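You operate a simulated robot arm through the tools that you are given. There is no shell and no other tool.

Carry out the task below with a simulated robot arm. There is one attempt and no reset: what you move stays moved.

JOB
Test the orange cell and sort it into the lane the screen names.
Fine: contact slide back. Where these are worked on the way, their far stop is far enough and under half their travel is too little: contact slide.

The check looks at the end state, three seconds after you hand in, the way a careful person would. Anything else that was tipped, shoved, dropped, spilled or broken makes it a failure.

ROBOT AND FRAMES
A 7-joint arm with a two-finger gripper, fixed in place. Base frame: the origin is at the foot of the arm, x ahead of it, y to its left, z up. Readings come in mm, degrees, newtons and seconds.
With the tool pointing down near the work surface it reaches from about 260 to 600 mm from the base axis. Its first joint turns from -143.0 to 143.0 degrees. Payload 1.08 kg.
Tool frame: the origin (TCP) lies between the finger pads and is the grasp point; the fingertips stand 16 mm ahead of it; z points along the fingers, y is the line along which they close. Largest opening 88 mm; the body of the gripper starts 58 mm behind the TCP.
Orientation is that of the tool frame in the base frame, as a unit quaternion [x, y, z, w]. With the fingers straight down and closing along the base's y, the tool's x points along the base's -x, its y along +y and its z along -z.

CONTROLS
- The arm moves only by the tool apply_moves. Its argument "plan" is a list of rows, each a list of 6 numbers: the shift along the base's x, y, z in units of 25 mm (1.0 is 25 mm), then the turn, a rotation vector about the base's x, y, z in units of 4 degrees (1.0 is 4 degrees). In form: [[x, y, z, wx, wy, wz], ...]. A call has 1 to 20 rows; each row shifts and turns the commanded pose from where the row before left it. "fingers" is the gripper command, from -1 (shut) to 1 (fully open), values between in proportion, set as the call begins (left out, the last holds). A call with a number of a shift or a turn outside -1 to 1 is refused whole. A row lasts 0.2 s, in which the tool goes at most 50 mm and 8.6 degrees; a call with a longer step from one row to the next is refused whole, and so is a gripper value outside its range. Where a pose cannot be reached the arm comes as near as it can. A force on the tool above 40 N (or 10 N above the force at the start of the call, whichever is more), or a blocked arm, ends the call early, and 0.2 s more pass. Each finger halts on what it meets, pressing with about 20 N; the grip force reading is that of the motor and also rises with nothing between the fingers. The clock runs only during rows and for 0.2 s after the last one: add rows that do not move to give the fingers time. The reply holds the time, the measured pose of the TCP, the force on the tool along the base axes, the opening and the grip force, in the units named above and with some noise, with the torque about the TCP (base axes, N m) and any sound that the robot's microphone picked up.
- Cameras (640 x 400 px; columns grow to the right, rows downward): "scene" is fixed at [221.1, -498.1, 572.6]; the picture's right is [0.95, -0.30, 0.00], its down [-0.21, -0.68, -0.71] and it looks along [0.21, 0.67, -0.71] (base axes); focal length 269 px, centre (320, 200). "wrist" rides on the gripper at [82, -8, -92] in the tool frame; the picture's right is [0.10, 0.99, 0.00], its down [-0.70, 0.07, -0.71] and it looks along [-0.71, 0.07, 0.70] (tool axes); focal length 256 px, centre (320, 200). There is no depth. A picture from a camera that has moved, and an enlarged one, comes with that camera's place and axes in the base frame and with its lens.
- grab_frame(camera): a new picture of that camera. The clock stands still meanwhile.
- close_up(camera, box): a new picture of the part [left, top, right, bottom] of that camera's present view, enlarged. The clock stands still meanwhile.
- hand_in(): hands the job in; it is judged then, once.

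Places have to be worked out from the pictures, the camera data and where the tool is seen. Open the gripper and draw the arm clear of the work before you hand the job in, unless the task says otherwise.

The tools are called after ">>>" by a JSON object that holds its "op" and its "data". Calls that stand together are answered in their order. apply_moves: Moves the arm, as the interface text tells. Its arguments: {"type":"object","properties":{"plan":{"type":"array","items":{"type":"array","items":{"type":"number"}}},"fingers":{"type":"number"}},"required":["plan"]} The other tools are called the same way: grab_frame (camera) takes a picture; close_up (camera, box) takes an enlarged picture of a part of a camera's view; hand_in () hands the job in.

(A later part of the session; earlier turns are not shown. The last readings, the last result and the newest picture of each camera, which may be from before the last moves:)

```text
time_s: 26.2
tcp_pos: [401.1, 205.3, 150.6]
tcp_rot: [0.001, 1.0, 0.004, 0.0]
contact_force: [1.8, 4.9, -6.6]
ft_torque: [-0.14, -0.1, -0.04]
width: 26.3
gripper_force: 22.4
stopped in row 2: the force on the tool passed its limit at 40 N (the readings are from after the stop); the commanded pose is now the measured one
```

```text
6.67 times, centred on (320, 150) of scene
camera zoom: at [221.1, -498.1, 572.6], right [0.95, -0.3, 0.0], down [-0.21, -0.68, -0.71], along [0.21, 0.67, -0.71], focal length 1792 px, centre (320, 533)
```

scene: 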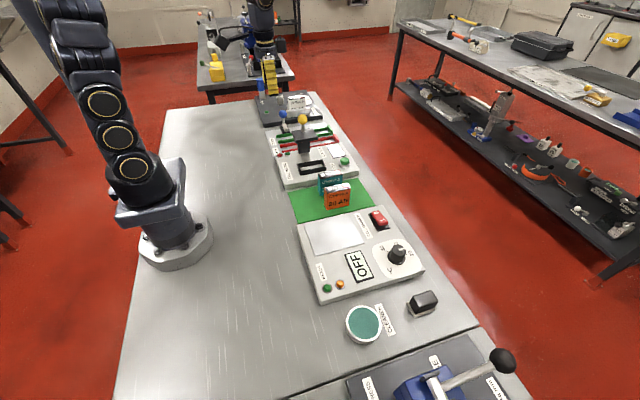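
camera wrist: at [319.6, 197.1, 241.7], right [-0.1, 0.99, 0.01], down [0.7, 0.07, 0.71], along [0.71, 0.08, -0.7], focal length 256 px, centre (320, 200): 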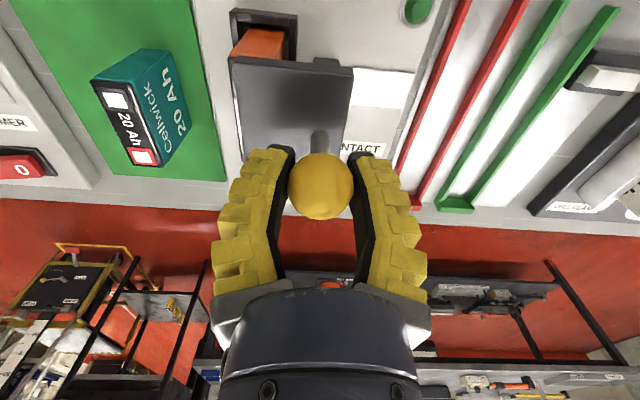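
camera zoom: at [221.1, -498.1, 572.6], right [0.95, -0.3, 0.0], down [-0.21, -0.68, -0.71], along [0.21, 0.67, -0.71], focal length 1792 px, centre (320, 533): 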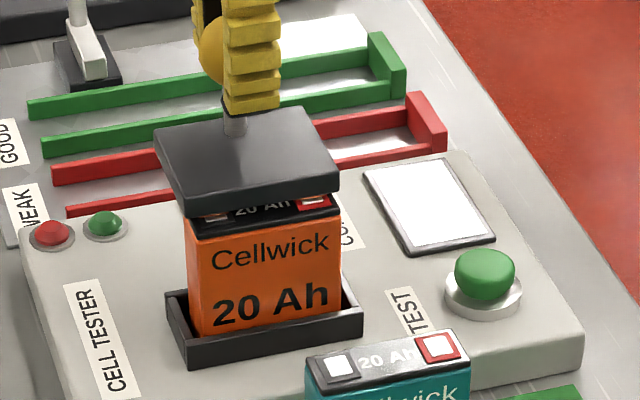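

That was the far stop (about 52 mm of travel), and the plate is over the cell. I release the knob and go straight up, then check that the slide stays.

>>> {"op": "apply_moves", "data": {"plan": [[0, 0, 0, 0, 0, 0], [0, 0, 0, 0, 0, 0], [0, 0, 0.5, 0, 0, 0], [0, 0, 0.9, 0, 0, 0], [0, 0, 0.9, 0, 0, 0], [0, 0, 0.9, 0, 0, 0], [0, 0, 0, 0, 0, 0]], "fingers": 0.6}}

>>> {"op": "grab_frame", "data": {"camera": "wrist"}}

>>> {"op": "close_up", "data": {"camera": "scene", "box": [270, 90, 370, 180]}}

```text
time_s: 27.8
tcp_pos: [400.6, 204.8, 231.9]
tcp_rot: [0.0, 1.0, 0.003, 0.001]
contact_force: [-0.1, 0.0, 0.2]
ft_torque: [0.0, -0.01, 0.02]
width: 73.1
gripper_force: 2.3
```

```text
taken
camera wrist: at [318.5, 196.8, 322.4], right [-0.1, 0.99, 0.01], down [0.7, 0.07, 0.71], along [0.71, 0.08, -0.7], focal length 256 px, centre (320, 200)
```

wrist: 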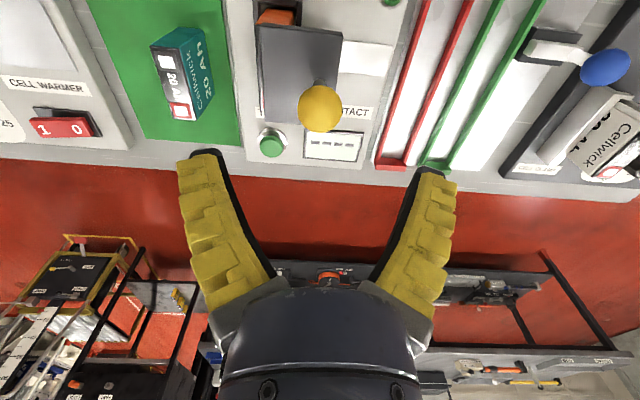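

```text
4.44 times, centred on (320, 135) of scene
camera zoom: at [221.1, -498.1, 572.6], right [0.95, -0.3, 0.0], down [-0.21, -0.68, -0.71], along [0.21, 0.67, -0.71], focal length 1195 px, centre (320, 489)
```

zoom: 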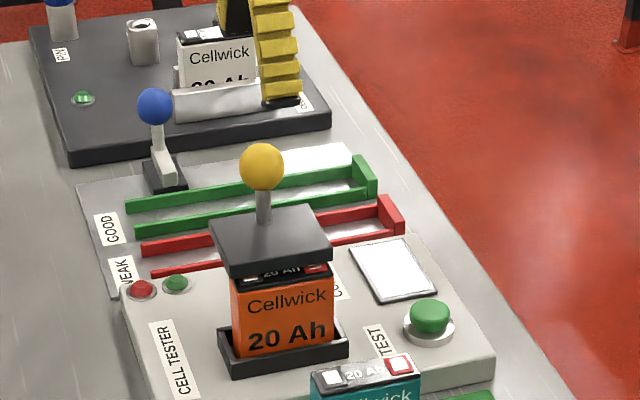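

The slide stays in place over the cell. I put the TEST button at about (509, 155, 40); I close the fingers, move over it high up, come down to z≈110 and check.

>>> {"op": "apply_moves", "data": {"plan": [[0.868, -0.4, 0, 0, 0, 0], [0.868, -0.4, 0, 0, 0, 0], [0.868, -0.4, 0, 0, 0, 0], [0.868, -0.4, 0, 0, 0, 0], [0.868, -0.4, 0, 0, 0, 0], [0, 0, -0.8, 0, 0, 0], [0, 0, -0.8, 0, 0, 0], [0, 0, -0.8, 0, 0, 0], [0, 0, -0.8, 0, 0, 0], [0, 0, -0.8, 0, 0, 0], [0, 0, -0.8, 0, 0, 0], [0, 0, 0, 0, 0, 0]], "fingers": -1}}

>>> {"op": "grab_frame", "data": {"camera": "wrist"}}

>>> {"op": "close_up", "data": {"camera": "scene", "box": [290, 90, 400, 190]}}

```text
time_s: 30.4
tcp_pos: [510.4, 155.3, 112.2]
tcp_rot: [0.001, 1.0, 0.004, 0.0]
contact_force: [-0.6, 0.8, 0.0]
ft_torque: [-0.01, -0.01, 0.01]
width: 0.2
gripper_force: 19.9
```

```text
taken
camera wrist: at [428.3, 146.7, 202.4], right [-0.1, 0.99, 0.01], down [0.7, 0.07, 0.71], along [0.71, 0.08, -0.7], focal length 256 px, centre (320, 200)
```

wrist: 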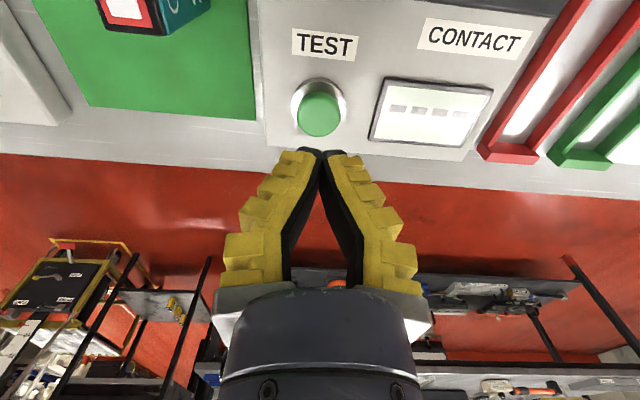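

```text
4.00 times, centred on (345, 140) of scene
camera zoom: at [221.1, -498.1, 572.6], right [0.95, -0.3, 0.0], down [-0.21, -0.68, -0.71], along [0.21, 0.67, -0.71], focal length 1075 px, centre (220, 440)
```

zoom: 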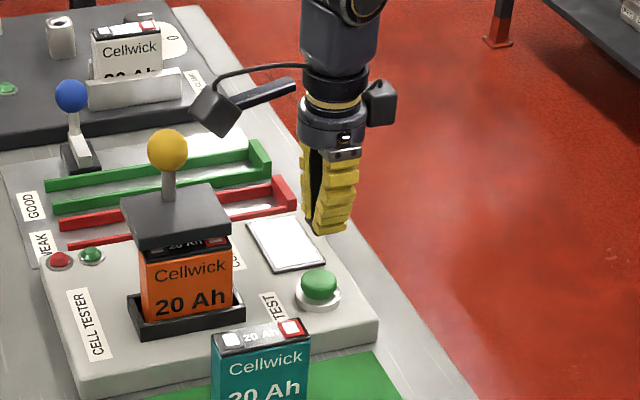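

The closed fingertips are right over the button. I come down close to it, then press in small steps while watching the force.

>>> {"op": "apply_moves", "data": {"plan": [[0, 0, -0.6, 0, 0, 0], [0, 0, -0.6, 0, 0, 0], [0, 0, -0.5, 0, 0, 0], [0, 0, -0.2, 0, 0, 0], [0, 0, 0, 0, 0, 0]]}}

>>> {"op": "close_up", "data": {"camera": "scene", "box": [310, 120, 390, 180]}}

>>> {"op": "close_up", "data": {"camera": "wrist", "box": [240, 60, 400, 180]}}

```text
time_s: 31.6
tcp_pos: [509.7, 156.2, 63.8]
tcp_rot: [0.001, 1.0, 0.004, 0.0]
contact_force: [-0.2, -0.1, 1.0]
ft_torque: [-0.01, 0.01, 0.02]
width: 0.1
gripper_force: 20.1
```

```text
6.67 times, centred on (350, 150) of scene
camera zoom: at [221.1, -498.1, 572.6], right [0.95, -0.3, 0.0], down [-0.21, -0.68, -0.71], along [0.21, 0.67, -0.71], focal length 1792 px, centre (120, 533)
```

zoom: 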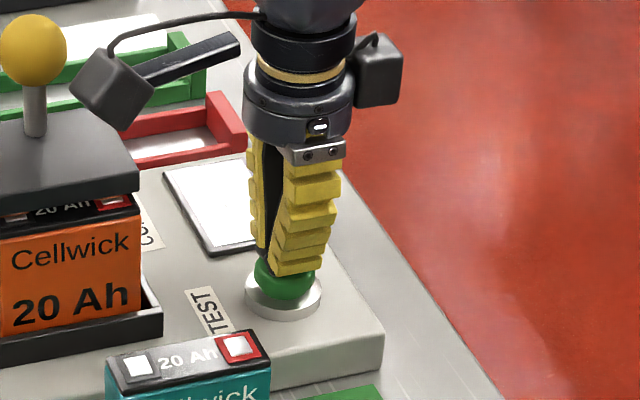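

```text
3.33 times, centred on (320, 120) of wrist
camera zoom: at [428.3, 147.1, 154.3], right [-0.1, 0.99, 0.01], down [0.7, 0.07, 0.71], along [0.71, 0.08, -0.7], focal length 853 px, centre (320, 467)
```

zoom: 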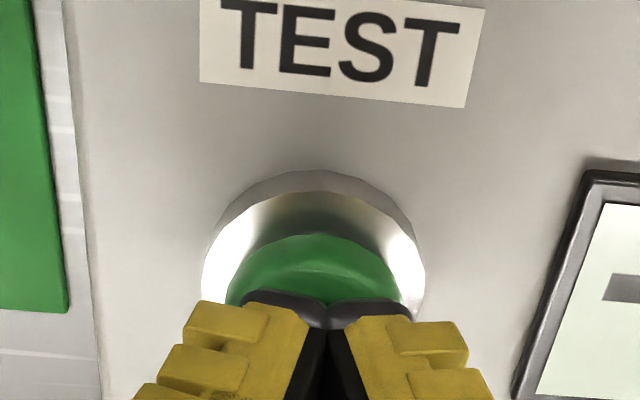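

The tips are just above the button. I press in steps of about 1.5 mm.

>>> {"op": "apply_moves", "data": {"plan": [[0, 0, -0.06, 0, 0, 0], [0, 0, -0.06, 0, 0, 0], [0, 0, -0.06, 0, 0, 0], [0, 0, 0, 0, 0, 0]]}}

>>> {"op": "grab_frame", "data": {"camera": "wrist"}}

```text
time_s: 32.6
tcp_pos: [509.7, 154.8, 59.8]
tcp_rot: [0.001, 1.0, 0.004, 0.0]
contact_force: [-0.1, 0.1, 1.9]
ft_torque: [0.02, 0.01, 0.01]
width: 6.1
gripper_force: 21.9
```

```text
taken
camera wrist: at [428.3, 146.7, 150.0], right [-0.1, 0.99, 0.01], down [0.7, 0.07, 0.71], along [0.71, 0.08, -0.7], focal length 256 px, centre (320, 200)
```

wrist: 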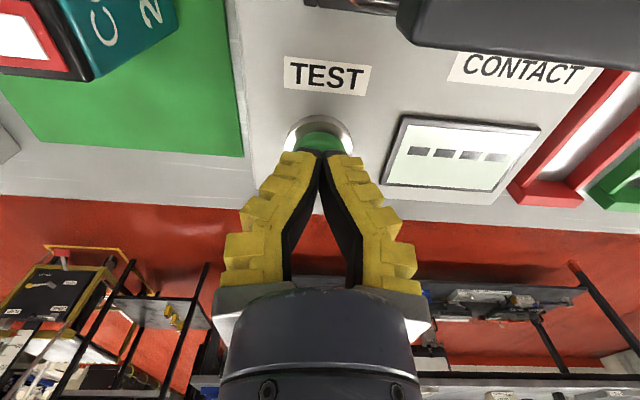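

There is light contact (1.9 N). I press further.

>>> {"op": "apply_moves", "data": {"plan": [[0, 0, -0.06, 0, 0, 0], [0, 0, -0.06, 0, 0, 0], [0, 0, 0, 0, 0, 0]]}}

>>> {"op": "grab_frame", "data": {"camera": "wrist"}}

>>> {"op": "close_up", "data": {"camera": "scene", "box": [270, 110, 390, 180]}}

```text
time_s: 33.4
tcp_pos: [509.8, 156.9, 55.6]
tcp_rot: [0.001, 1.0, 0.004, 0.0]
contact_force: [0.3, -0.2, 3.2]
ft_torque: [0.03, 0.0, 0.0]
width: 6.0
gripper_force: 22.3
heard: click
```

```text
taken
camera wrist: at [428.1, 146.8, 146.7], right [-0.1, 0.99, 0.01], down [0.7, 0.07, 0.71], along [0.71, 0.08, -0.7], focal length 256 px, centre (320, 200)
```

wrist: 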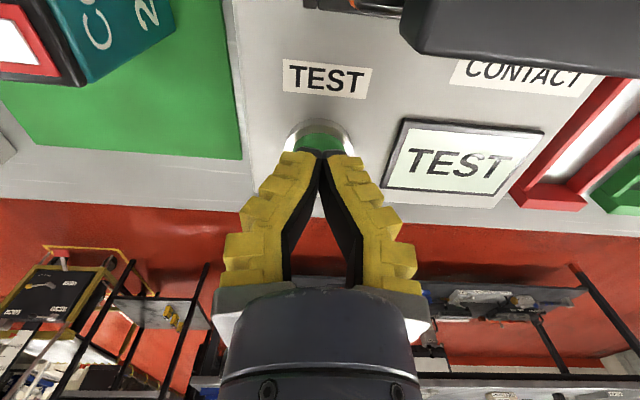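

```text
5.33 times, centred on (330, 145) of scene
camera zoom: at [221.1, -498.1, 572.6], right [0.95, -0.3, 0.0], down [-0.21, -0.68, -0.71], along [0.21, 0.67, -0.71], focal length 1434 px, centre (267, 493)
```

zoom: 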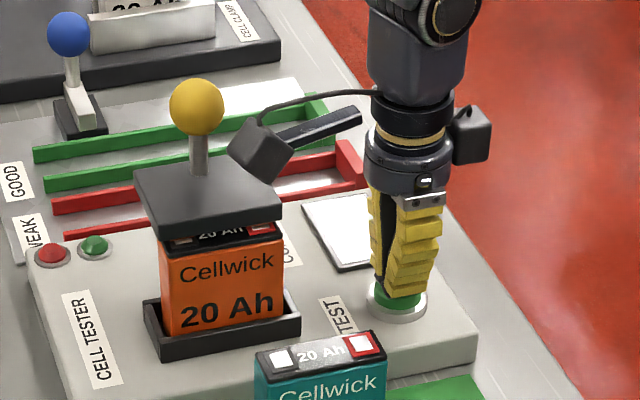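

It clicked and the screen reads "TEST" – the test is running. I lift off the button and wait for the result.

>>> {"op": "apply_moves", "data": {"plan": [[0, 0, 0.3, 0, 0, 0], [0, 0, 0.6, 0, 0, 0], [0, 0, 0.6, 0, 0, 0], [0, 0, 0, 0, 0, 0], [0, 0, 0, 0, 0, 0], [0, 0, 0, 0, 0, 0], [0, 0, 0, 0, 0, 0], [0, 0, 0, 0, 0, 0]]}}

>>> {"op": "grab_frame", "data": {"camera": "wrist"}}

>>> {"op": "close_up", "data": {"camera": "scene", "box": [270, 110, 390, 180]}}

```text
time_s: 35.2
tcp_pos: [511.0, 155.6, 92.3]
tcp_rot: [0.001, 1.0, 0.004, 0.0]
contact_force: [-0.3, 0.1, -0.7]
ft_torque: [0.01, 0.02, -0.01]
width: 0.0
gripper_force: 22.0
```

```text
taken
camera wrist: at [428.9, 146.5, 183.6], right [-0.1, 0.99, 0.01], down [0.7, 0.07, 0.71], along [0.71, 0.08, -0.7], focal length 256 px, centre (320, 200)
```

wrist: 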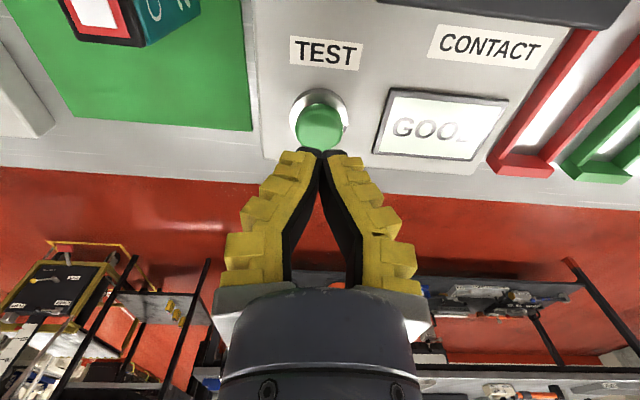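

```text
5.33 times, centred on (330, 145) of scene
camera zoom: at [221.1, -498.1, 572.6], right [0.95, -0.3, 0.0], down [-0.21, -0.68, -0.71], along [0.21, 0.67, -0.71], focal length 1434 px, centre (267, 493)
```

zoom: 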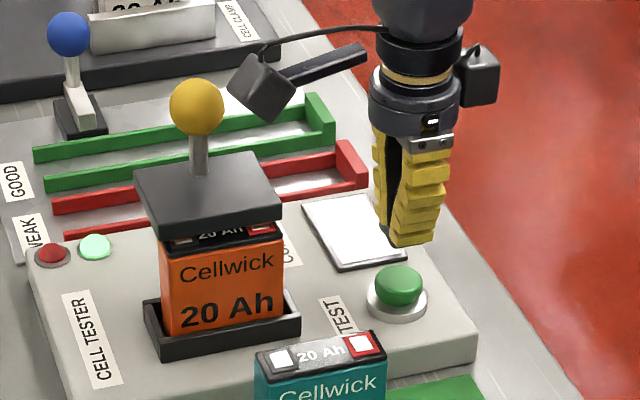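

The screen seems to read "GOOD" and the green lamp has lit. I enlarge the screen to be sure.

>>> {"op": "close_up", "data": {"camera": "wrist", "box": [360, 70, 530, 180]}}

>>> {"op": "close_up", "data": {"camera": "scene", "box": [265, 135, 315, 170]}}

```text
3.64 times, centred on (445, 125) of wrist
camera zoom: at [428.9, 146.5, 183.6], right [-0.1, 0.99, 0.01], down [0.7, 0.07, 0.71], along [0.71, 0.08, -0.7], focal length 931 px, centre (-134, 473)
```

zoom: 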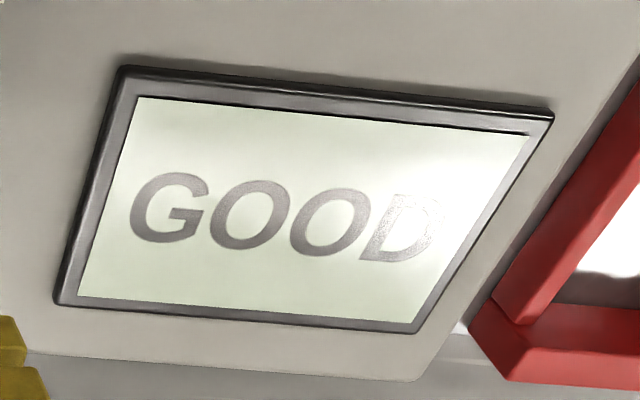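

```text
11.43 times, centred on (290, 152) of scene
camera zoom: at [221.1, -498.1, 572.6], right [0.95, -0.3, 0.0], down [-0.21, -0.68, -0.71], along [0.21, 0.67, -0.71], focal length 3072 px, centre (663, 743)
```

zoom: 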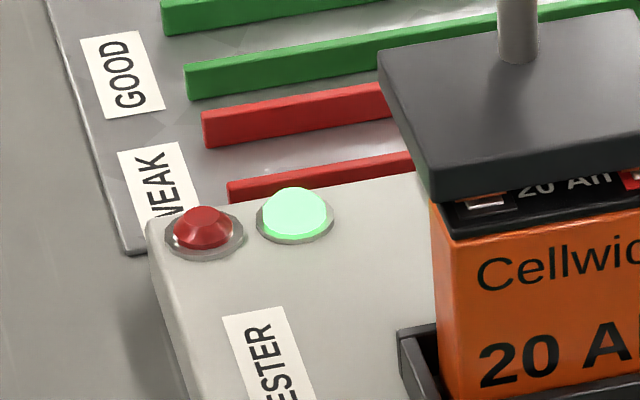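

The screen names GOOD and the green lamp is lit. I go back up and over the slide knob, opening the fingers, and level a small tilt on the way.

>>> {"op": "apply_moves", "data": {"plan": [[0, 0, 0.9, 0, 0, 0], [0, 0, 0.9, 0, 0, 0], [0, 0, 0.9, 0, 0, 0], [0, 0, 0.9, 0, 0, 0], [0, 0, 0.9, 0, 0, 0], [0, 0, 0.6, -0.115, 0, 0], [-0.868, 0.4, 0, 0, 0, 0], [-0.868, 0.4, 0, 0, 0, 0], [-0.868, 0.4, 0, 0, 0, 0], [-0.868, 0.4, 0, 0, 0, 0], [-0.868, 0.4, 0, 0, 0, 0], [0, 0, 0, 0, 0, 0]], "fingers": 0.7}}

>>> {"op": "grab_frame", "data": {"camera": "wrist"}}

>>> {"op": "close_up", "data": {"camera": "scene", "box": [270, 90, 370, 180]}}

```text
time_s: 37.8
tcp_pos: [401.3, 204.5, 221.3]
tcp_rot: [0.001, 1.0, 0.0, 0.0]
contact_force: [-0.1, 0.9, -0.1]
ft_torque: [0.01, -0.02, 0.01]
width: 77.4
gripper_force: 1.6
```

```text
taken
camera wrist: at [320.3, 197.2, 311.2], right [-0.1, 0.99, 0.0], down [0.7, 0.07, 0.71], along [0.71, 0.07, -0.71], focal length 256 px, centre (320, 200)
```

wrist: 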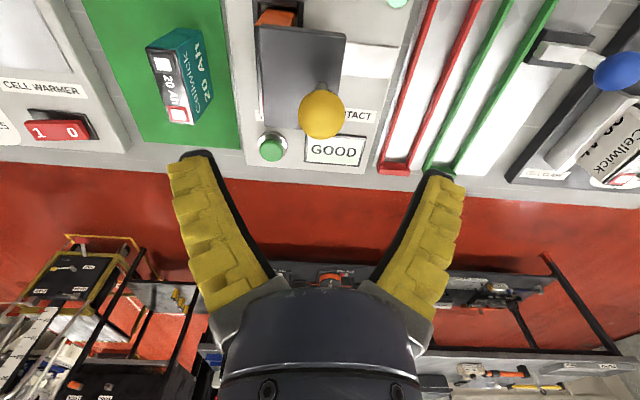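

```text
4.44 times, centred on (320, 135) of scene
camera zoom: at [221.1, -498.1, 572.6], right [0.95, -0.3, 0.0], down [-0.21, -0.68, -0.71], along [0.21, 0.67, -0.71], focal length 1195 px, centre (320, 489)
```

zoom: 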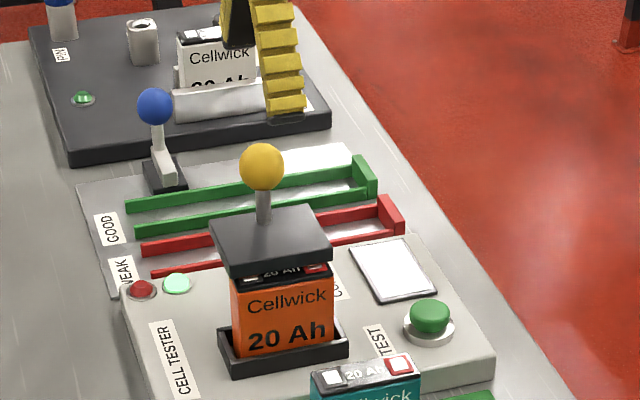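

The ball is at about (401, 206.5, 151), right below. I descend around it.

>>> {"op": "apply_moves", "data": {"plan": [[0, 0.06, -0.7, 0, 0, 0], [0, 0, -0.7, 0, 0, 0], [0, 0, -0.7, 0, 0, 0], [0, 0, -0.7, 0, 0, 0], [0, 0, 0, 0, 0, 0]]}}

>>> {"op": "grab_frame", "data": {"camera": "wrist"}}

```text
time_s: 39.0
tcp_pos: [404.0, 207.9, 150.0]
tcp_rot: [0.0, 1.0, 0.001, 0.0]
contact_force: [-1.0, 0.1, -0.2]
ft_torque: [-0.03, 0.01, 0.05]
width: 77.2
gripper_force: 1.4
```

```text
taken
camera wrist: at [320.8, 198.6, 241.2], right [-0.1, 0.99, 0.0], down [0.7, 0.07, 0.71], along [0.71, 0.07, -0.71], focal length 256 px, centre (320, 200)
```

wrist: 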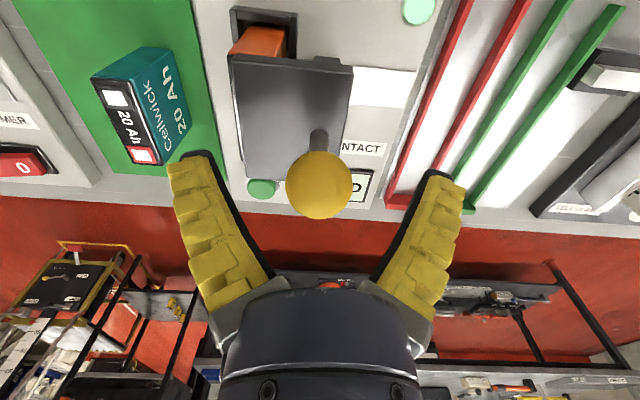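

The ball is centred again. I close on it and then draw the slide back (+y) in moderate steps.

>>> {"op": "apply_moves", "data": {"plan": [[0, 0, 0, 0, 0, 0], [0, 0, 0, 0, 0, 0], [0, 0, 0, 0, 0, 0]], "fingers": -1}}

>>> {"op": "apply_moves", "data": {"plan": [[0, 0.15, 0, 0, 0, 0], [0, 0.2, 0, 0, 0, 0], [0, 0.2, 0, 0, 0, 0], [0, 0.2, 0, 0, 0, 0], [0, 0.2, 0, 0, 0, 0], [0, 0.2, 0, 0, 0, 0], [0, 0.2, 0, 0, 0, 0], [0, 0.2, 0, 0, 0, 0], [0, 0.2, 0, 0, 0, 0], [0, 0, 0, 0, 0, 0]]}}

>>> {"op": "grab_frame", "data": {"camera": "wrist"}}

>>> {"op": "close_up", "data": {"camera": "scene", "box": [270, 90, 370, 180]}}

```text
time_s: 39.8
tcp_pos: [402.8, 205.7, 150.2]
tcp_rot: [0.001, 1.0, 0.0, 0.0]
contact_force: [0.9, -0.7, -4.1]
ft_torque: [0.01, -0.28, 0.01]
width: 26.5
gripper_force: 21.9
```

```text
time_s: 42.0
tcp_pos: [400.6, 250.7, 150.3]
tcp_rot: [0.001, 1.0, 0.0, 0.0]
contact_force: [6.7, 1.0, -8.0]
ft_torque: [-0.01, -0.08, -0.01]
width: 26.1
gripper_force: 22.2
```

```text
taken
camera wrist: at [319.7, 242.6, 241.5], right [-0.1, 0.99, 0.0], down [0.7, 0.07, 0.71], along [0.71, 0.07, -0.7], focal length 256 px, centre (320, 200)
```

wrist: 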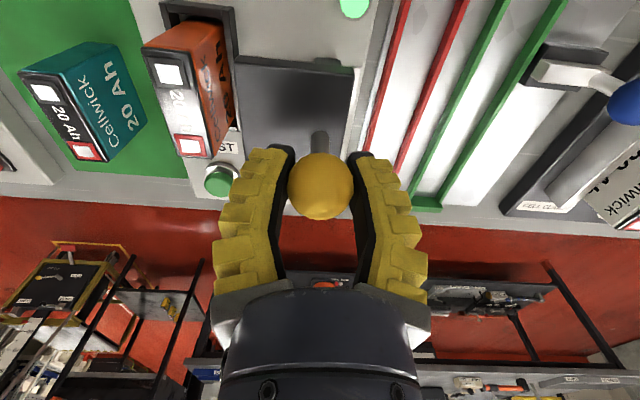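

```text
4.44 times, centred on (320, 135) of scene
camera zoom: at [221.1, -498.1, 572.6], right [0.95, -0.3, 0.0], down [-0.21, -0.68, -0.71], along [0.21, 0.67, -0.71], focal length 1195 px, centre (320, 489)
```

zoom: 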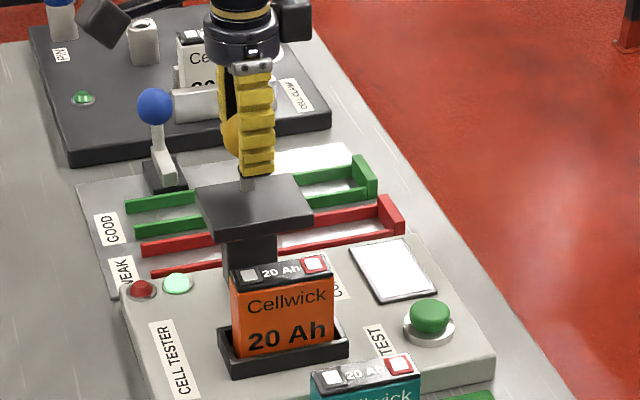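

The slide is back to y≈251; 7–8 mm remain. I go on gently until the back stop.

>>> {"op": "apply_moves", "data": {"plan": [[0, 0.12, 0, 0, 0, 0], [0, 0.12, 0, 0, 0, 0], [0, 0, 0, 0, 0, 0]]}}

```text
time_s: 42.8
tcp_pos: [401.1, 256.8, 151.2]
tcp_rot: [0.0, 1.0, 0.0, -0.001]
contact_force: [8.8, 2.5, -12.6]
ft_torque: [0.01, 0.07, -0.05]
width: 25.8
gripper_force: 22.0
```

>>> {"op": "apply_moves", "data": {"plan": [[0, 0.06, 0, 0, 0, 0], [0, 0, 0, 0, 0, 0]]}}

```text
time_s: 43.4
tcp_pos: [401.5, 257.5, 151.4]
tcp_rot: [0.002, 1.0, -0.001, -0.001]
contact_force: [8.7, -0.8, -14.0]
ft_torque: [0.01, 0.16, -0.03]
width: 25.8
gripper_force: 22.3
```

The slide is at about y 257.5, practically its start place. I nudge once more to make sure it is at the back stop.

>>> {"op": "apply_moves", "data": {"plan": [[0, 0.06, 0, 0, 0, 0], [0, 0, 0, 0, 0, 0]]}}

>>> {"op": "close_up", "data": {"camera": "scene", "box": [260, 90, 370, 180]}}

```text
time_s: 44.0
tcp_pos: [401.4, 257.9, 151.3]
tcp_rot: [0.001, 1.0, -0.002, -0.002]
contact_force: [1.4, -20.8, -4.9]
ft_torque: [-0.02, -0.23, 0.14]
width: 25.7
gripper_force: 21.5
```

```text
4.44 times, centred on (315, 135) of scene
camera zoom: at [221.1, -498.1, 572.6], right [0.95, -0.3, 0.0], down [-0.21, -0.68, -0.71], along [0.21, 0.67, -0.71], focal length 1195 px, centre (342, 489)
```

zoom: 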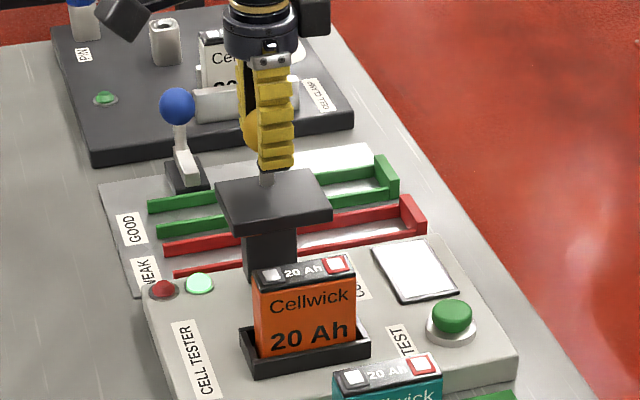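

The −21 N reaction shows the back stop is reached. I release and rise straight up.

>>> {"op": "apply_moves", "data": {"plan": [[0, 0, 0, 0, 0, 0], [0, 0, 0, 0, 0, 0], [0, 0, 0.5, 0, 0, 0], [0, 0, 0.9, 0, 0, 0], [0, 0, 0.9, 0, 0, 0], [0, 0, 0.7, 0, 0, 0], [0, 0, 0, 0, 0, 0]], "fingers": 0.6}}

>>> {"op": "close_up", "data": {"camera": "scene", "box": [260, 90, 370, 180]}}

>>> {"op": "grab_frame", "data": {"camera": "wrist"}}

```text
time_s: 45.6
tcp_pos: [401.6, 258.9, 225.0]
tcp_rot: [0.001, 1.0, 0.0, 0.001]
contact_force: [-0.1, 0.1, 0.4]
ft_torque: [0.04, -0.01, 0.01]
width: 73.4
gripper_force: 2.1
```

```text
4.44 times, centred on (315, 135) of scene
camera zoom: at [221.1, -498.1, 572.6], right [0.95, -0.3, 0.0], down [-0.21, -0.68, -0.71], along [0.21, 0.67, -0.71], focal length 1195 px, centre (342, 489)
```

zoom: 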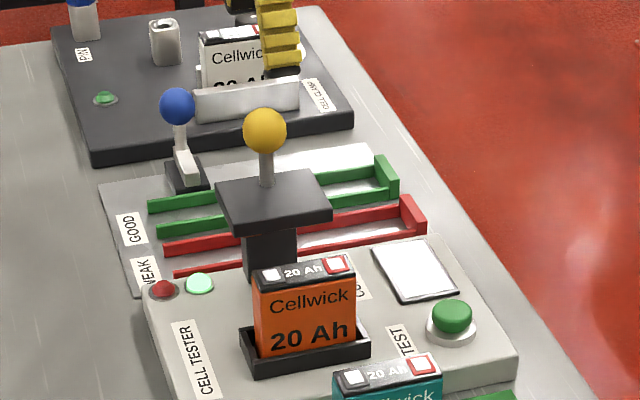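

```text
taken
camera wrist: at [319.8, 250.9, 316.5], right [-0.1, 0.99, 0.0], down [0.7, 0.07, 0.71], along [0.71, 0.07, -0.7], focal length 256 px, centre (320, 200)
```

wrist: 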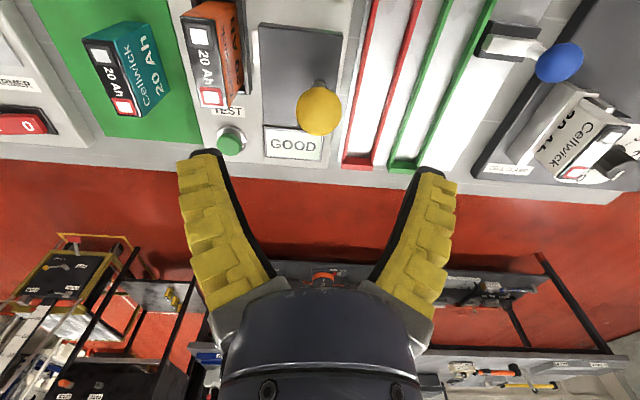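

The slide stands at its back place again and stays. I narrow the fingers and move over the well to pick up the orange cell.

>>> {"op": "apply_moves", "data": {"plan": [[0.01, -0.74, 0, 0, 0, 0], [0.01, -0.74, 0, 0, 0, 0], [0.01, -0.74, 0, 0, 0, 0], [0.01, -0.74, 0, 0, 0, 0], [0.01, -0.74, 0, 0, 0, 0], [0, 0, -0.8, 0, 0, 0], [0, 0, -0.8, 0, 0, 0], [0, 0, -0.8, 0, 0, 0], [0, 0, -0.8, 0, 0, 0], [0, 0, -0.6, 0, 0, 0], [0, 0, 0, 0, 0, 0]], "fingers": -0.03}}

>>> {"op": "grab_frame", "data": {"camera": "wrist"}}

>>> {"op": "close_up", "data": {"camera": "scene", "box": [270, 90, 370, 180]}}

```text
time_s: 48.0
tcp_pos: [401.7, 167.0, 132.5]
tcp_rot: [0.0, 1.0, 0.0, 0.0]
contact_force: [-0.3, -0.6, -0.4]
ft_torque: [-0.01, 0.01, -0.01]
width: 47.5
gripper_force: 3.2
```

```text
taken
camera wrist: at [320.5, 159.1, 221.9], right [-0.1, 0.99, 0.0], down [0.7, 0.07, 0.71], along [0.71, 0.07, -0.7], focal length 256 px, centre (320, 200)
```

wrist: 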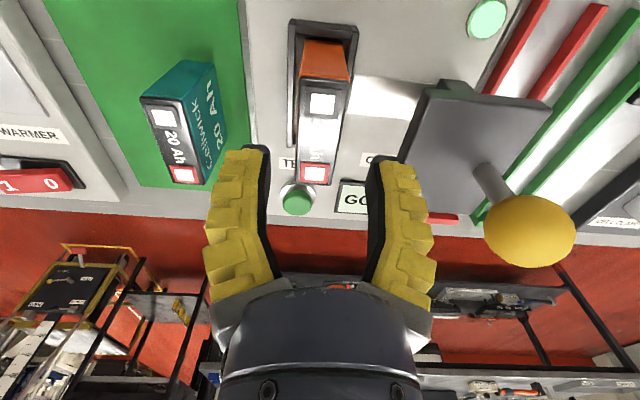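

```text
4.44 times, centred on (320, 135) of scene
camera zoom: at [221.1, -498.1, 572.6], right [0.95, -0.3, 0.0], down [-0.21, -0.68, -0.71], along [0.21, 0.67, -0.71], focal length 1195 px, centre (320, 489)
```

zoom: 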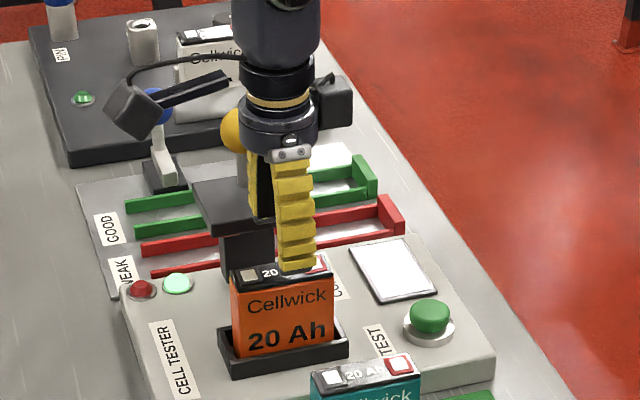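

The cell centre is at about (403, 167), aligned with the fingers. I descend to the same grasp height as before (z≈72) and close.

>>> {"op": "apply_moves", "data": {"plan": [[0.04, 0.01, -0.7, 0, 0, 0], [0, 0, -0.7, 0, 0, 0], [0, 0, -0.7, 0, 0, 0], [0, 0, -0.28, 0, 0, 0], [0, 0, 0, 0, 0, 0]]}}

>>> {"op": "grab_frame", "data": {"camera": "wrist"}}

```text
time_s: 49.2
tcp_pos: [403.2, 169.1, 71.2]
tcp_rot: [0.0, 1.0, 0.0, 0.0]
contact_force: [-0.2, -0.5, -0.6]
ft_torque: [0.0, 0.02, -0.02]
width: 47.3
gripper_force: 3.7
```

```text
taken
camera wrist: at [320.9, 159.9, 162.4], right [-0.1, 0.99, 0.0], down [0.7, 0.07, 0.71], along [0.7, 0.07, -0.71], focal length 256 px, centre (320, 200)
```

wrist: 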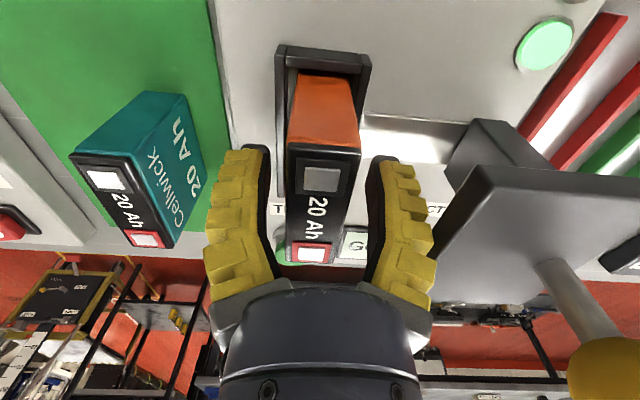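

The cell is about 2 mm toward −y of the finger centre; I shift to centre it, then close.

>>> {"op": "apply_moves", "data": {"plan": [[0, -0.08, 0, 0, 0, 0], [0, 0, 0, 0, 0, 0]]}}

>>> {"op": "apply_moves", "data": {"plan": [[0, 0, 0, 0, 0, 0], [0, 0, 0, 0, 0, 0], [0, 0, 0, 0, 0, 0], [0, 0, 0, 0, 0, 0]], "fingers": -1}}

>>> {"op": "grab_frame", "data": {"camera": "wrist"}}

```text
time_s: 49.8
tcp_pos: [403.1, 167.1, 71.7]
tcp_rot: [0.0, 1.0, 0.0, 0.0]
contact_force: [0.2, 0.0, 0.3]
ft_torque: [-0.02, 0.01, 0.0]
width: 47.4
gripper_force: 3.5
```

```text
time_s: 50.8
tcp_pos: [402.5, 166.6, 72.2]
tcp_rot: [0.0, 1.0, -0.001, 0.001]
contact_force: [-3.1, -0.1, 14.8]
ft_torque: [-0.03, 0.04, 0.02]
width: 18.7
gripper_force: 20.3
```

```text
taken
camera wrist: at [321.7, 157.9, 162.7], right [-0.1, 0.99, 0.0], down [0.7, 0.07, 0.71], along [0.71, 0.07, -0.7], focal length 256 px, centre (320, 200)
```

wrist: 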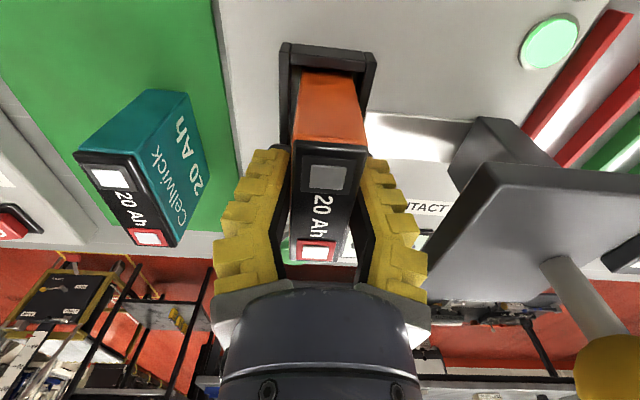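

The cell is gripped as before. I lift it straight out of the well, high enough to clear the knob, and pause to check.

>>> {"op": "apply_moves", "data": {"plan": [[0, 0, 0.3, 0, 0, 0], [0, 0, 0.6, 0, 0, 0], [0, 0, 0.8, 0, 0, 0], [0, 0, 0.9, 0, 0, 0], [0, 0, 0.9, 0, 0, 0], [0, 0, 0.9, 0, 0, 0], [0, 0, 0.9, 0, 0, 0], [0, 0, 0.9, 0, 0, 0], [0, 0, 0.8, 0, 0, 0], [0, 0, 0, 0, 0, 0]]}}

>>> {"op": "grab_frame", "data": {"camera": "wrist"}}

>>> {"op": "close_up", "data": {"camera": "scene", "box": [260, 60, 380, 180]}}

```text
time_s: 53.0
tcp_pos: [402.4, 164.0, 245.6]
tcp_rot: [0.001, 1.0, 0.0, 0.0]
contact_force: [-0.3, 0.7, -2.0]
ft_torque: [0.02, 0.0, 0.0]
width: 15.7
gripper_force: 19.9
```

```text
taken
camera wrist: at [320.9, 155.9, 337.7], right [-0.1, 0.99, 0.0], down [0.7, 0.07, 0.71], along [0.71, 0.07, -0.71], focal length 256 px, centre (320, 200)
```

wrist: 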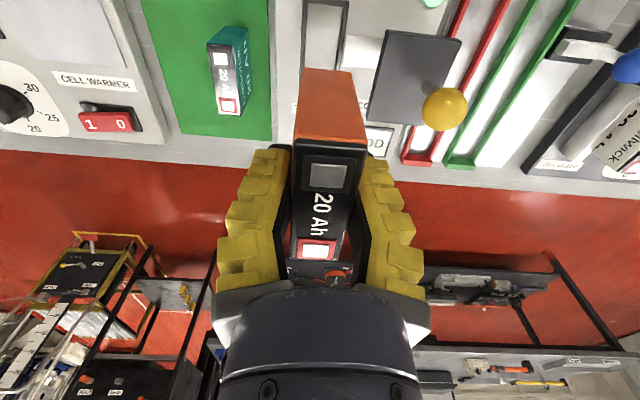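

```text
3.33 times, centred on (320, 120) of scene
camera zoom: at [221.1, -498.1, 572.6], right [0.95, -0.3, 0.0], down [-0.21, -0.68, -0.71], along [0.21, 0.67, -0.71], focal length 896 px, centre (320, 467)
```

zoom: 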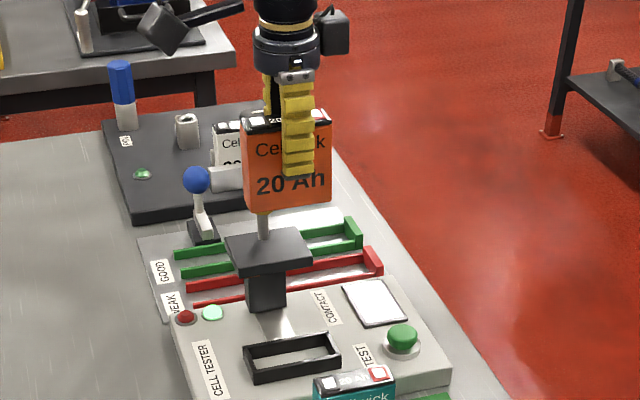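

The cell is out and held well. I carry it over the knob at this height to above the GOOD lane, near (390, 394), and look.

>>> {"op": "apply_moves", "data": {"plan": [[-0.05, 0.9, 0, 0, 0, 0], [-0.05, 0.9, 0, 0, 0, 0], [-0.05, 0.9, 0, 0, 0, 0], [-0.05, 0.9, 0, 0, 0, 0], [-0.05, 0.9, 0, 0, 0, 0], [-0.05, 0.9, 0, 0, 0, 0], [-0.05, 0.9, 0, 0, 0, 0], [-0.05, 0.9, 0, 0, 0, 0], [-0.05, 0.9, 0, 0, 0, 0], [-0.05, 0.95, 0, 0, 0, 0], [0, 0, 0, 0, 0, 0]]}}

>>> {"op": "grab_frame", "data": {"camera": "wrist"}}

>>> {"op": "close_up", "data": {"camera": "scene", "box": [240, 50, 360, 170]}}

```text
time_s: 55.4
tcp_pos: [390.3, 390.1, 245.4]
tcp_rot: [0.0, 1.0, -0.001, 0.0]
contact_force: [0.7, -0.2, -3.3]
ft_torque: [-0.01, -0.02, 0.03]
width: 15.7
gripper_force: 19.8
```

```text
taken
camera wrist: at [309.4, 381.9, 336.2], right [-0.1, 0.99, 0.0], down [0.7, 0.07, 0.71], along [0.71, 0.07, -0.71], focal length 256 px, centre (320, 200)
```

wrist: 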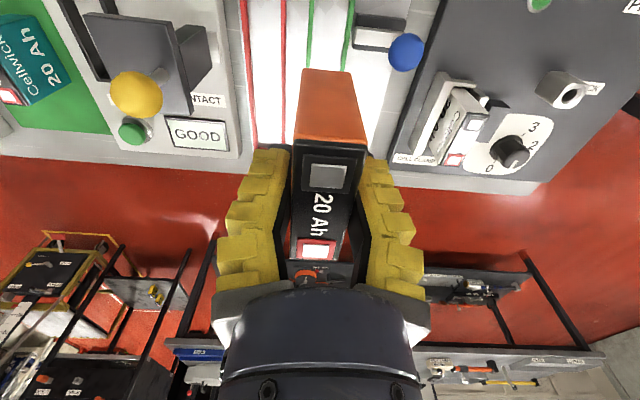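

```text
3.33 times, centred on (300, 110) of scene
camera zoom: at [221.1, -498.1, 572.6], right [0.95, -0.3, 0.0], down [-0.21, -0.68, -0.71], along [0.21, 0.67, -0.71], focal length 896 px, centre (387, 500)
```

zoom: 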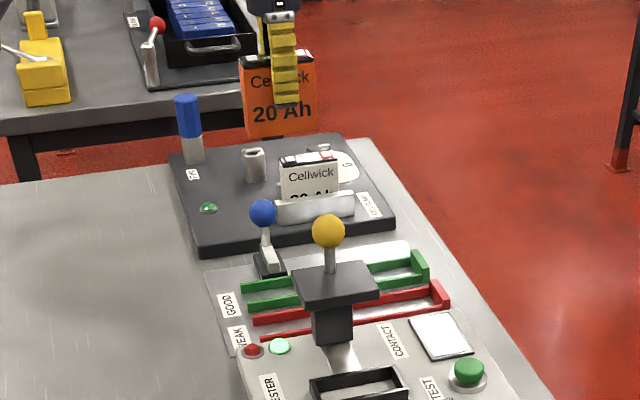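

I enlarge the wrist view to locate the green rails under the cell.

>>> {"op": "close_up", "data": {"camera": "wrist", "box": [230, 0, 430, 130]}}

```text
3.08 times, centred on (330, 65) of wrist
camera zoom: at [309.4, 381.9, 336.2], right [-0.1, 0.99, 0.0], down [0.7, 0.07, 0.71], along [0.71, 0.07, -0.71], focal length 788 px, centre (289, 615)
```

zoom: 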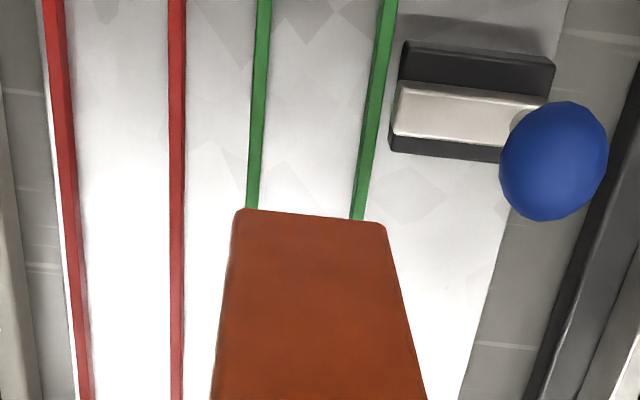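

The green rails lie at y≈378.5 and 419 in this view, so the lane centre is about 8.5 mm further in +y than the cell. I shift, lower to just above the rails and check.

>>> {"op": "apply_moves", "data": {"plan": [[0, 0.34, 0, 0, 0, 0], [0, 0, -0.8, 0, 0, 0], [0, 0, -0.8, 0, 0, 0], [0, 0, -0.8, 0, 0, 0], [0, 0, -0.8, 0, 0, 0], [0, 0, -0.8, 0, 0, 0], [0, 0, -0.8, 0, 0, 0], [0, 0, -0.8, 0, 0, 0], [0, 0, -0.4, 0, 0, 0], [0, 0, 0, 0, 0, 0]]}}

>>> {"op": "grab_frame", "data": {"camera": "wrist"}}

>>> {"op": "close_up", "data": {"camera": "wrist", "box": [210, 0, 430, 150]}}

>>> {"op": "close_up", "data": {"camera": "scene", "box": [250, 80, 350, 160]}}

```text
time_s: 57.6
tcp_pos: [391.8, 398.3, 96.4]
tcp_rot: [0.001, 1.0, 0.0, 0.001]
contact_force: [0.7, 0.3, -2.6]
ft_torque: [0.02, 0.0, 0.01]
width: 15.5
gripper_force: 19.9
```

```text
taken
camera wrist: at [310.7, 391.9, 187.0], right [-0.1, 0.99, 0.0], down [0.7, 0.07, 0.71], along [0.71, 0.07, -0.71], focal length 256 px, centre (320, 200)
```

wrist: 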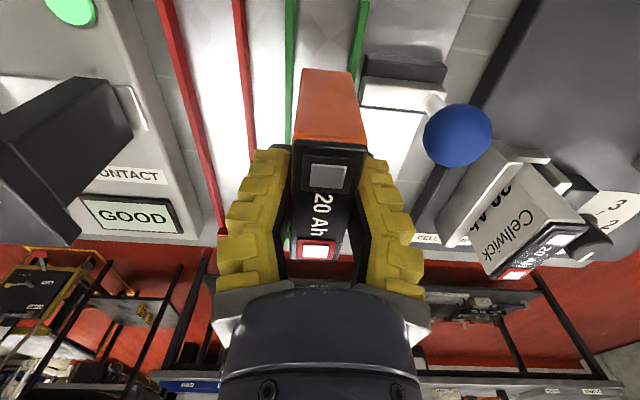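

```text
2.67 times, centred on (320, 75) of wrist
camera zoom: at [310.7, 391.9, 187.0], right [-0.1, 0.99, 0.0], down [0.7, 0.07, 0.71], along [0.71, 0.07, -0.71], focal length 683 px, centre (320, 533)
```

zoom: 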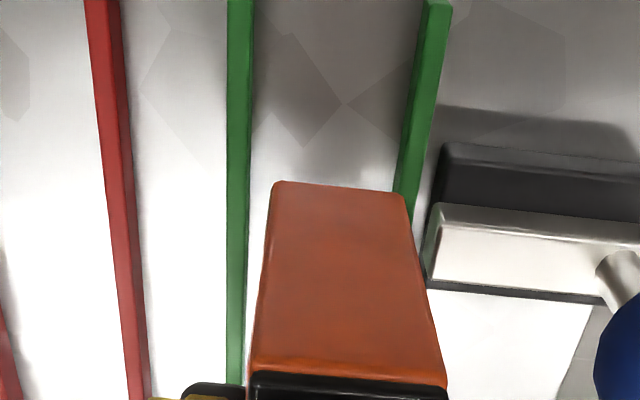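

```text
5.00 times, centred on (300, 120) of scene
camera zoom: at [221.1, -498.1, 572.6], right [0.95, -0.3, 0.0], down [-0.21, -0.68, -0.71], along [0.21, 0.67, -0.71], focal length 1344 px, centre (420, 600)
```

zoom: 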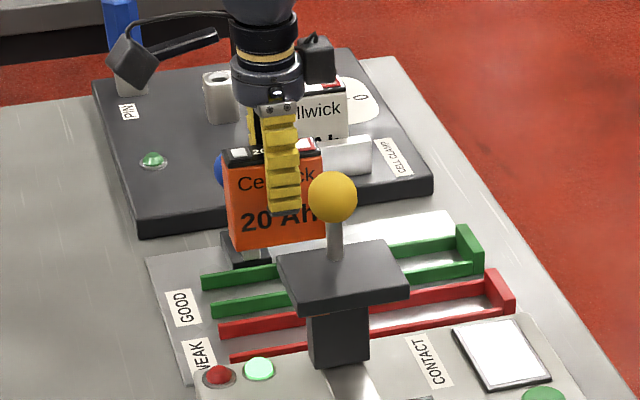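

The cell is within about 2 mm of the lane centre with free space on both sides; I shift −2 mm in y and lower between the rails.

>>> {"op": "apply_moves", "data": {"plan": [[0, -0.09, 0, 0, 0, 0], [0, 0, -0.4, 0, 0, 0], [0, 0, -0.4, 0, 0, 0], [0, 0, -0.4, 0, 0, 0], [0, 0, -0.16, 0, 0, 0], [0, 0, 0, 0, 0, 0]]}}

>>> {"op": "close_up", "data": {"camera": "wrist", "box": [210, 0, 430, 150]}}

>>> {"op": "close_up", "data": {"camera": "scene", "box": [250, 80, 350, 160]}}

```text
time_s: 59.0
tcp_pos: [390.2, 399.2, 63.5]
tcp_rot: [-0.001, 1.0, 0.001, 0.0]
contact_force: [0.6, 0.8, -1.9]
ft_torque: [0.02, 0.02, 0.02]
width: 15.7
gripper_force: 20.3
```

```text
2.67 times, centred on (320, 75) of wrist
camera zoom: at [309.5, 390.3, 153.6], right [-0.1, 0.99, 0.0], down [0.7, 0.07, 0.71], along [0.71, 0.07, -0.71], focal length 683 px, centre (320, 533)
```

zoom: 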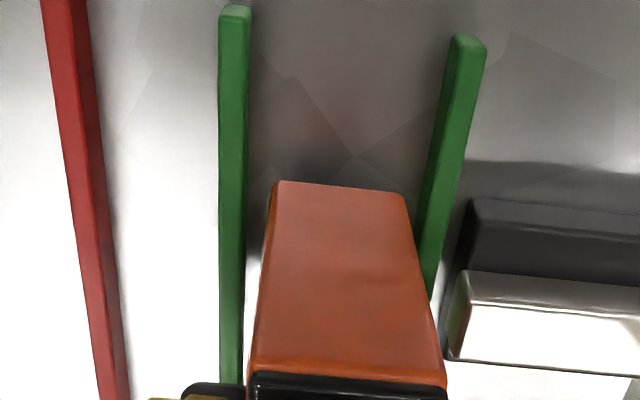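

```text
5.00 times, centred on (300, 120) of scene
camera zoom: at [221.1, -498.1, 572.6], right [0.95, -0.3, 0.0], down [-0.21, -0.68, -0.71], along [0.21, 0.67, -0.71], focal length 1344 px, centre (420, 600)
```

zoom: 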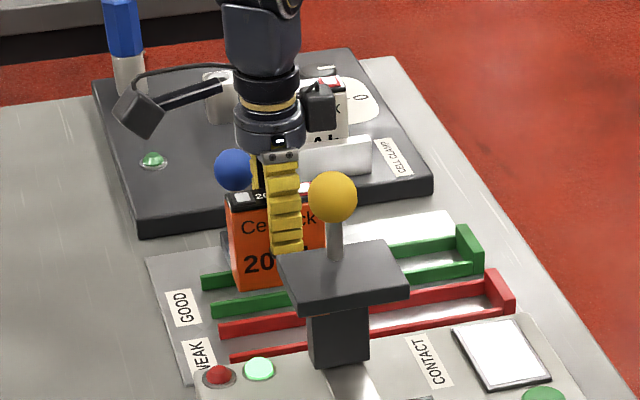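

The cell's bottom is between the green rails with a gap on each side. I lower in small steps until it rests on the lane floor.

>>> {"op": "apply_moves", "data": {"plan": [[0, -0.02, -0.08, 0, 0, 0], [0, 0, -0.08, 0, 0, 0], [0, 0, -0.08, 0, 0, 0], [0, 0, 0, 0, 0, 0]]}}

```text
time_s: 60.0
tcp_pos: [392.3, 397.6, 57.4]
tcp_rot: [0.0, 1.0, 0.0, 0.0]
contact_force: [-0.5, 0.3, -2.9]
ft_torque: [-0.02, -0.02, 0.02]
width: 15.7
gripper_force: 20.4
```

No contact yet at z≈57. I continue slowly.

>>> {"op": "apply_moves", "data": {"plan": [[0, 0, -0.06, 0, 0, 0], [0, 0, -0.06, 0, 0, 0], [0, 0, 0, 0, 0, 0]]}}

```text
time_s: 60.8
tcp_pos: [392.5, 398.0, 53.9]
tcp_rot: [0.0, 1.0, 0.0, 0.0]
contact_force: [1.4, -0.3, -2.5]
ft_torque: [0.0, -0.02, 0.0]
width: 15.7
gripper_force: 19.9
```

Still free at z≈54 with the cell's weight on the gripper. I go down another small step.

>>> {"op": "apply_moves", "data": {"plan": [[0, 0, -0.05, 0, 0, 0], [0, 0, -0.04, 0, 0, 0], [0, 0, 0, 0, 0, 0]]}}

```text
time_s: 61.6
tcp_pos: [391.6, 397.9, 52.2]
tcp_rot: [0.0, 1.0, 0.0, 0.001]
contact_force: [-0.3, -0.6, -2.7]
ft_torque: [-0.02, -0.03, 0.0]
width: 15.5
gripper_force: 20.2
```

No contact yet. I lower by another millimetre or two.

>>> {"op": "apply_moves", "data": {"plan": [[0, 0, -0.04, 0, 0, 0], [0, 0, -0.03, 0, 0, 0], [0, 0, 0, 0, 0, 0]]}}

>>> {"op": "close_up", "data": {"camera": "wrist", "box": [210, 0, 430, 150]}}

>>> {"op": "close_up", "data": {"camera": "scene", "box": [250, 80, 350, 160]}}

```text
time_s: 62.4
tcp_pos: [392.7, 396.9, 51.6]
tcp_rot: [0.0, 1.0, 0.0, 0.001]
contact_force: [-3.0, -1.7, 10.0]
ft_torque: [-0.05, 0.13, -0.01]
width: 16.1
gripper_force: 19.4
```

```text
2.67 times, centred on (320, 75) of wrist
camera zoom: at [310.1, 389.8, 141.3], right [-0.1, 0.99, 0.0], down [0.7, 0.07, 0.71], along [0.71, 0.07, -0.7], focal length 683 px, centre (320, 533)
```

zoom: 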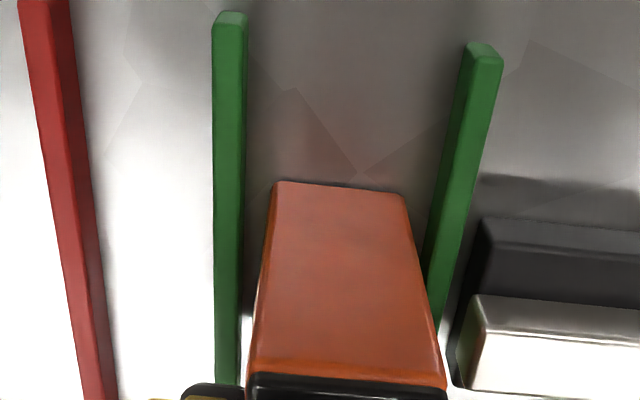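

```text
5.00 times, centred on (300, 120) of scene
camera zoom: at [221.1, -498.1, 572.6], right [0.95, -0.3, 0.0], down [-0.21, -0.68, -0.71], along [0.21, 0.67, -0.71], focal length 1344 px, centre (420, 600)
```

zoom: 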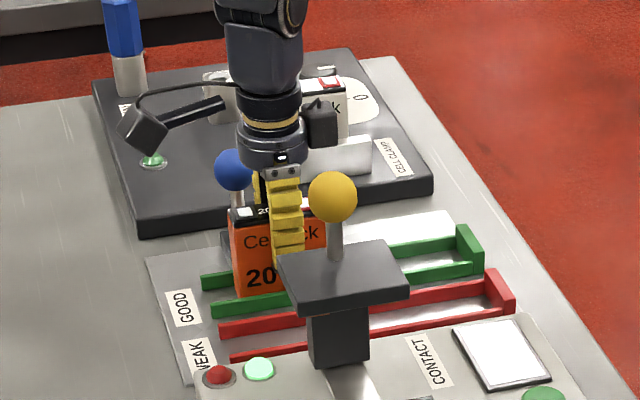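

The cell now rests on the lane floor (10 N up). I release with a modest opening, then rise straight up.

>>> {"op": "apply_moves", "data": {"plan": [[0, 0, 0.02, 0, 0, 0], [0, 0, 0, 0, 0, 0], [0, 0, 0, 0, 0, 0]], "fingers": -0.03}}

>>> {"op": "grab_frame", "data": {"camera": "wrist"}}

```text
time_s: 63.2
tcp_pos: [390.4, 397.3, 51.5]
tcp_rot: [0.0, 1.0, 0.0, -0.001]
contact_force: [0.5, 0.9, 0.5]
ft_torque: [-0.01, -0.01, 0.0]
width: 47.3
gripper_force: 3.0
```

```text
taken
camera wrist: at [309.9, 389.1, 141.0], right [-0.1, 0.99, 0.0], down [0.7, 0.07, 0.71], along [0.71, 0.07, -0.71], focal length 256 px, centre (320, 200)
```

wrist: 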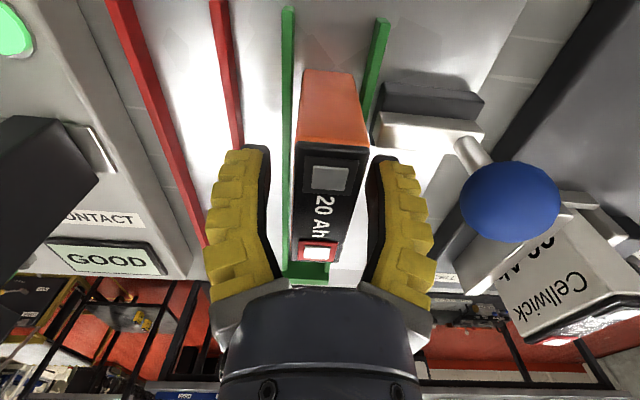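

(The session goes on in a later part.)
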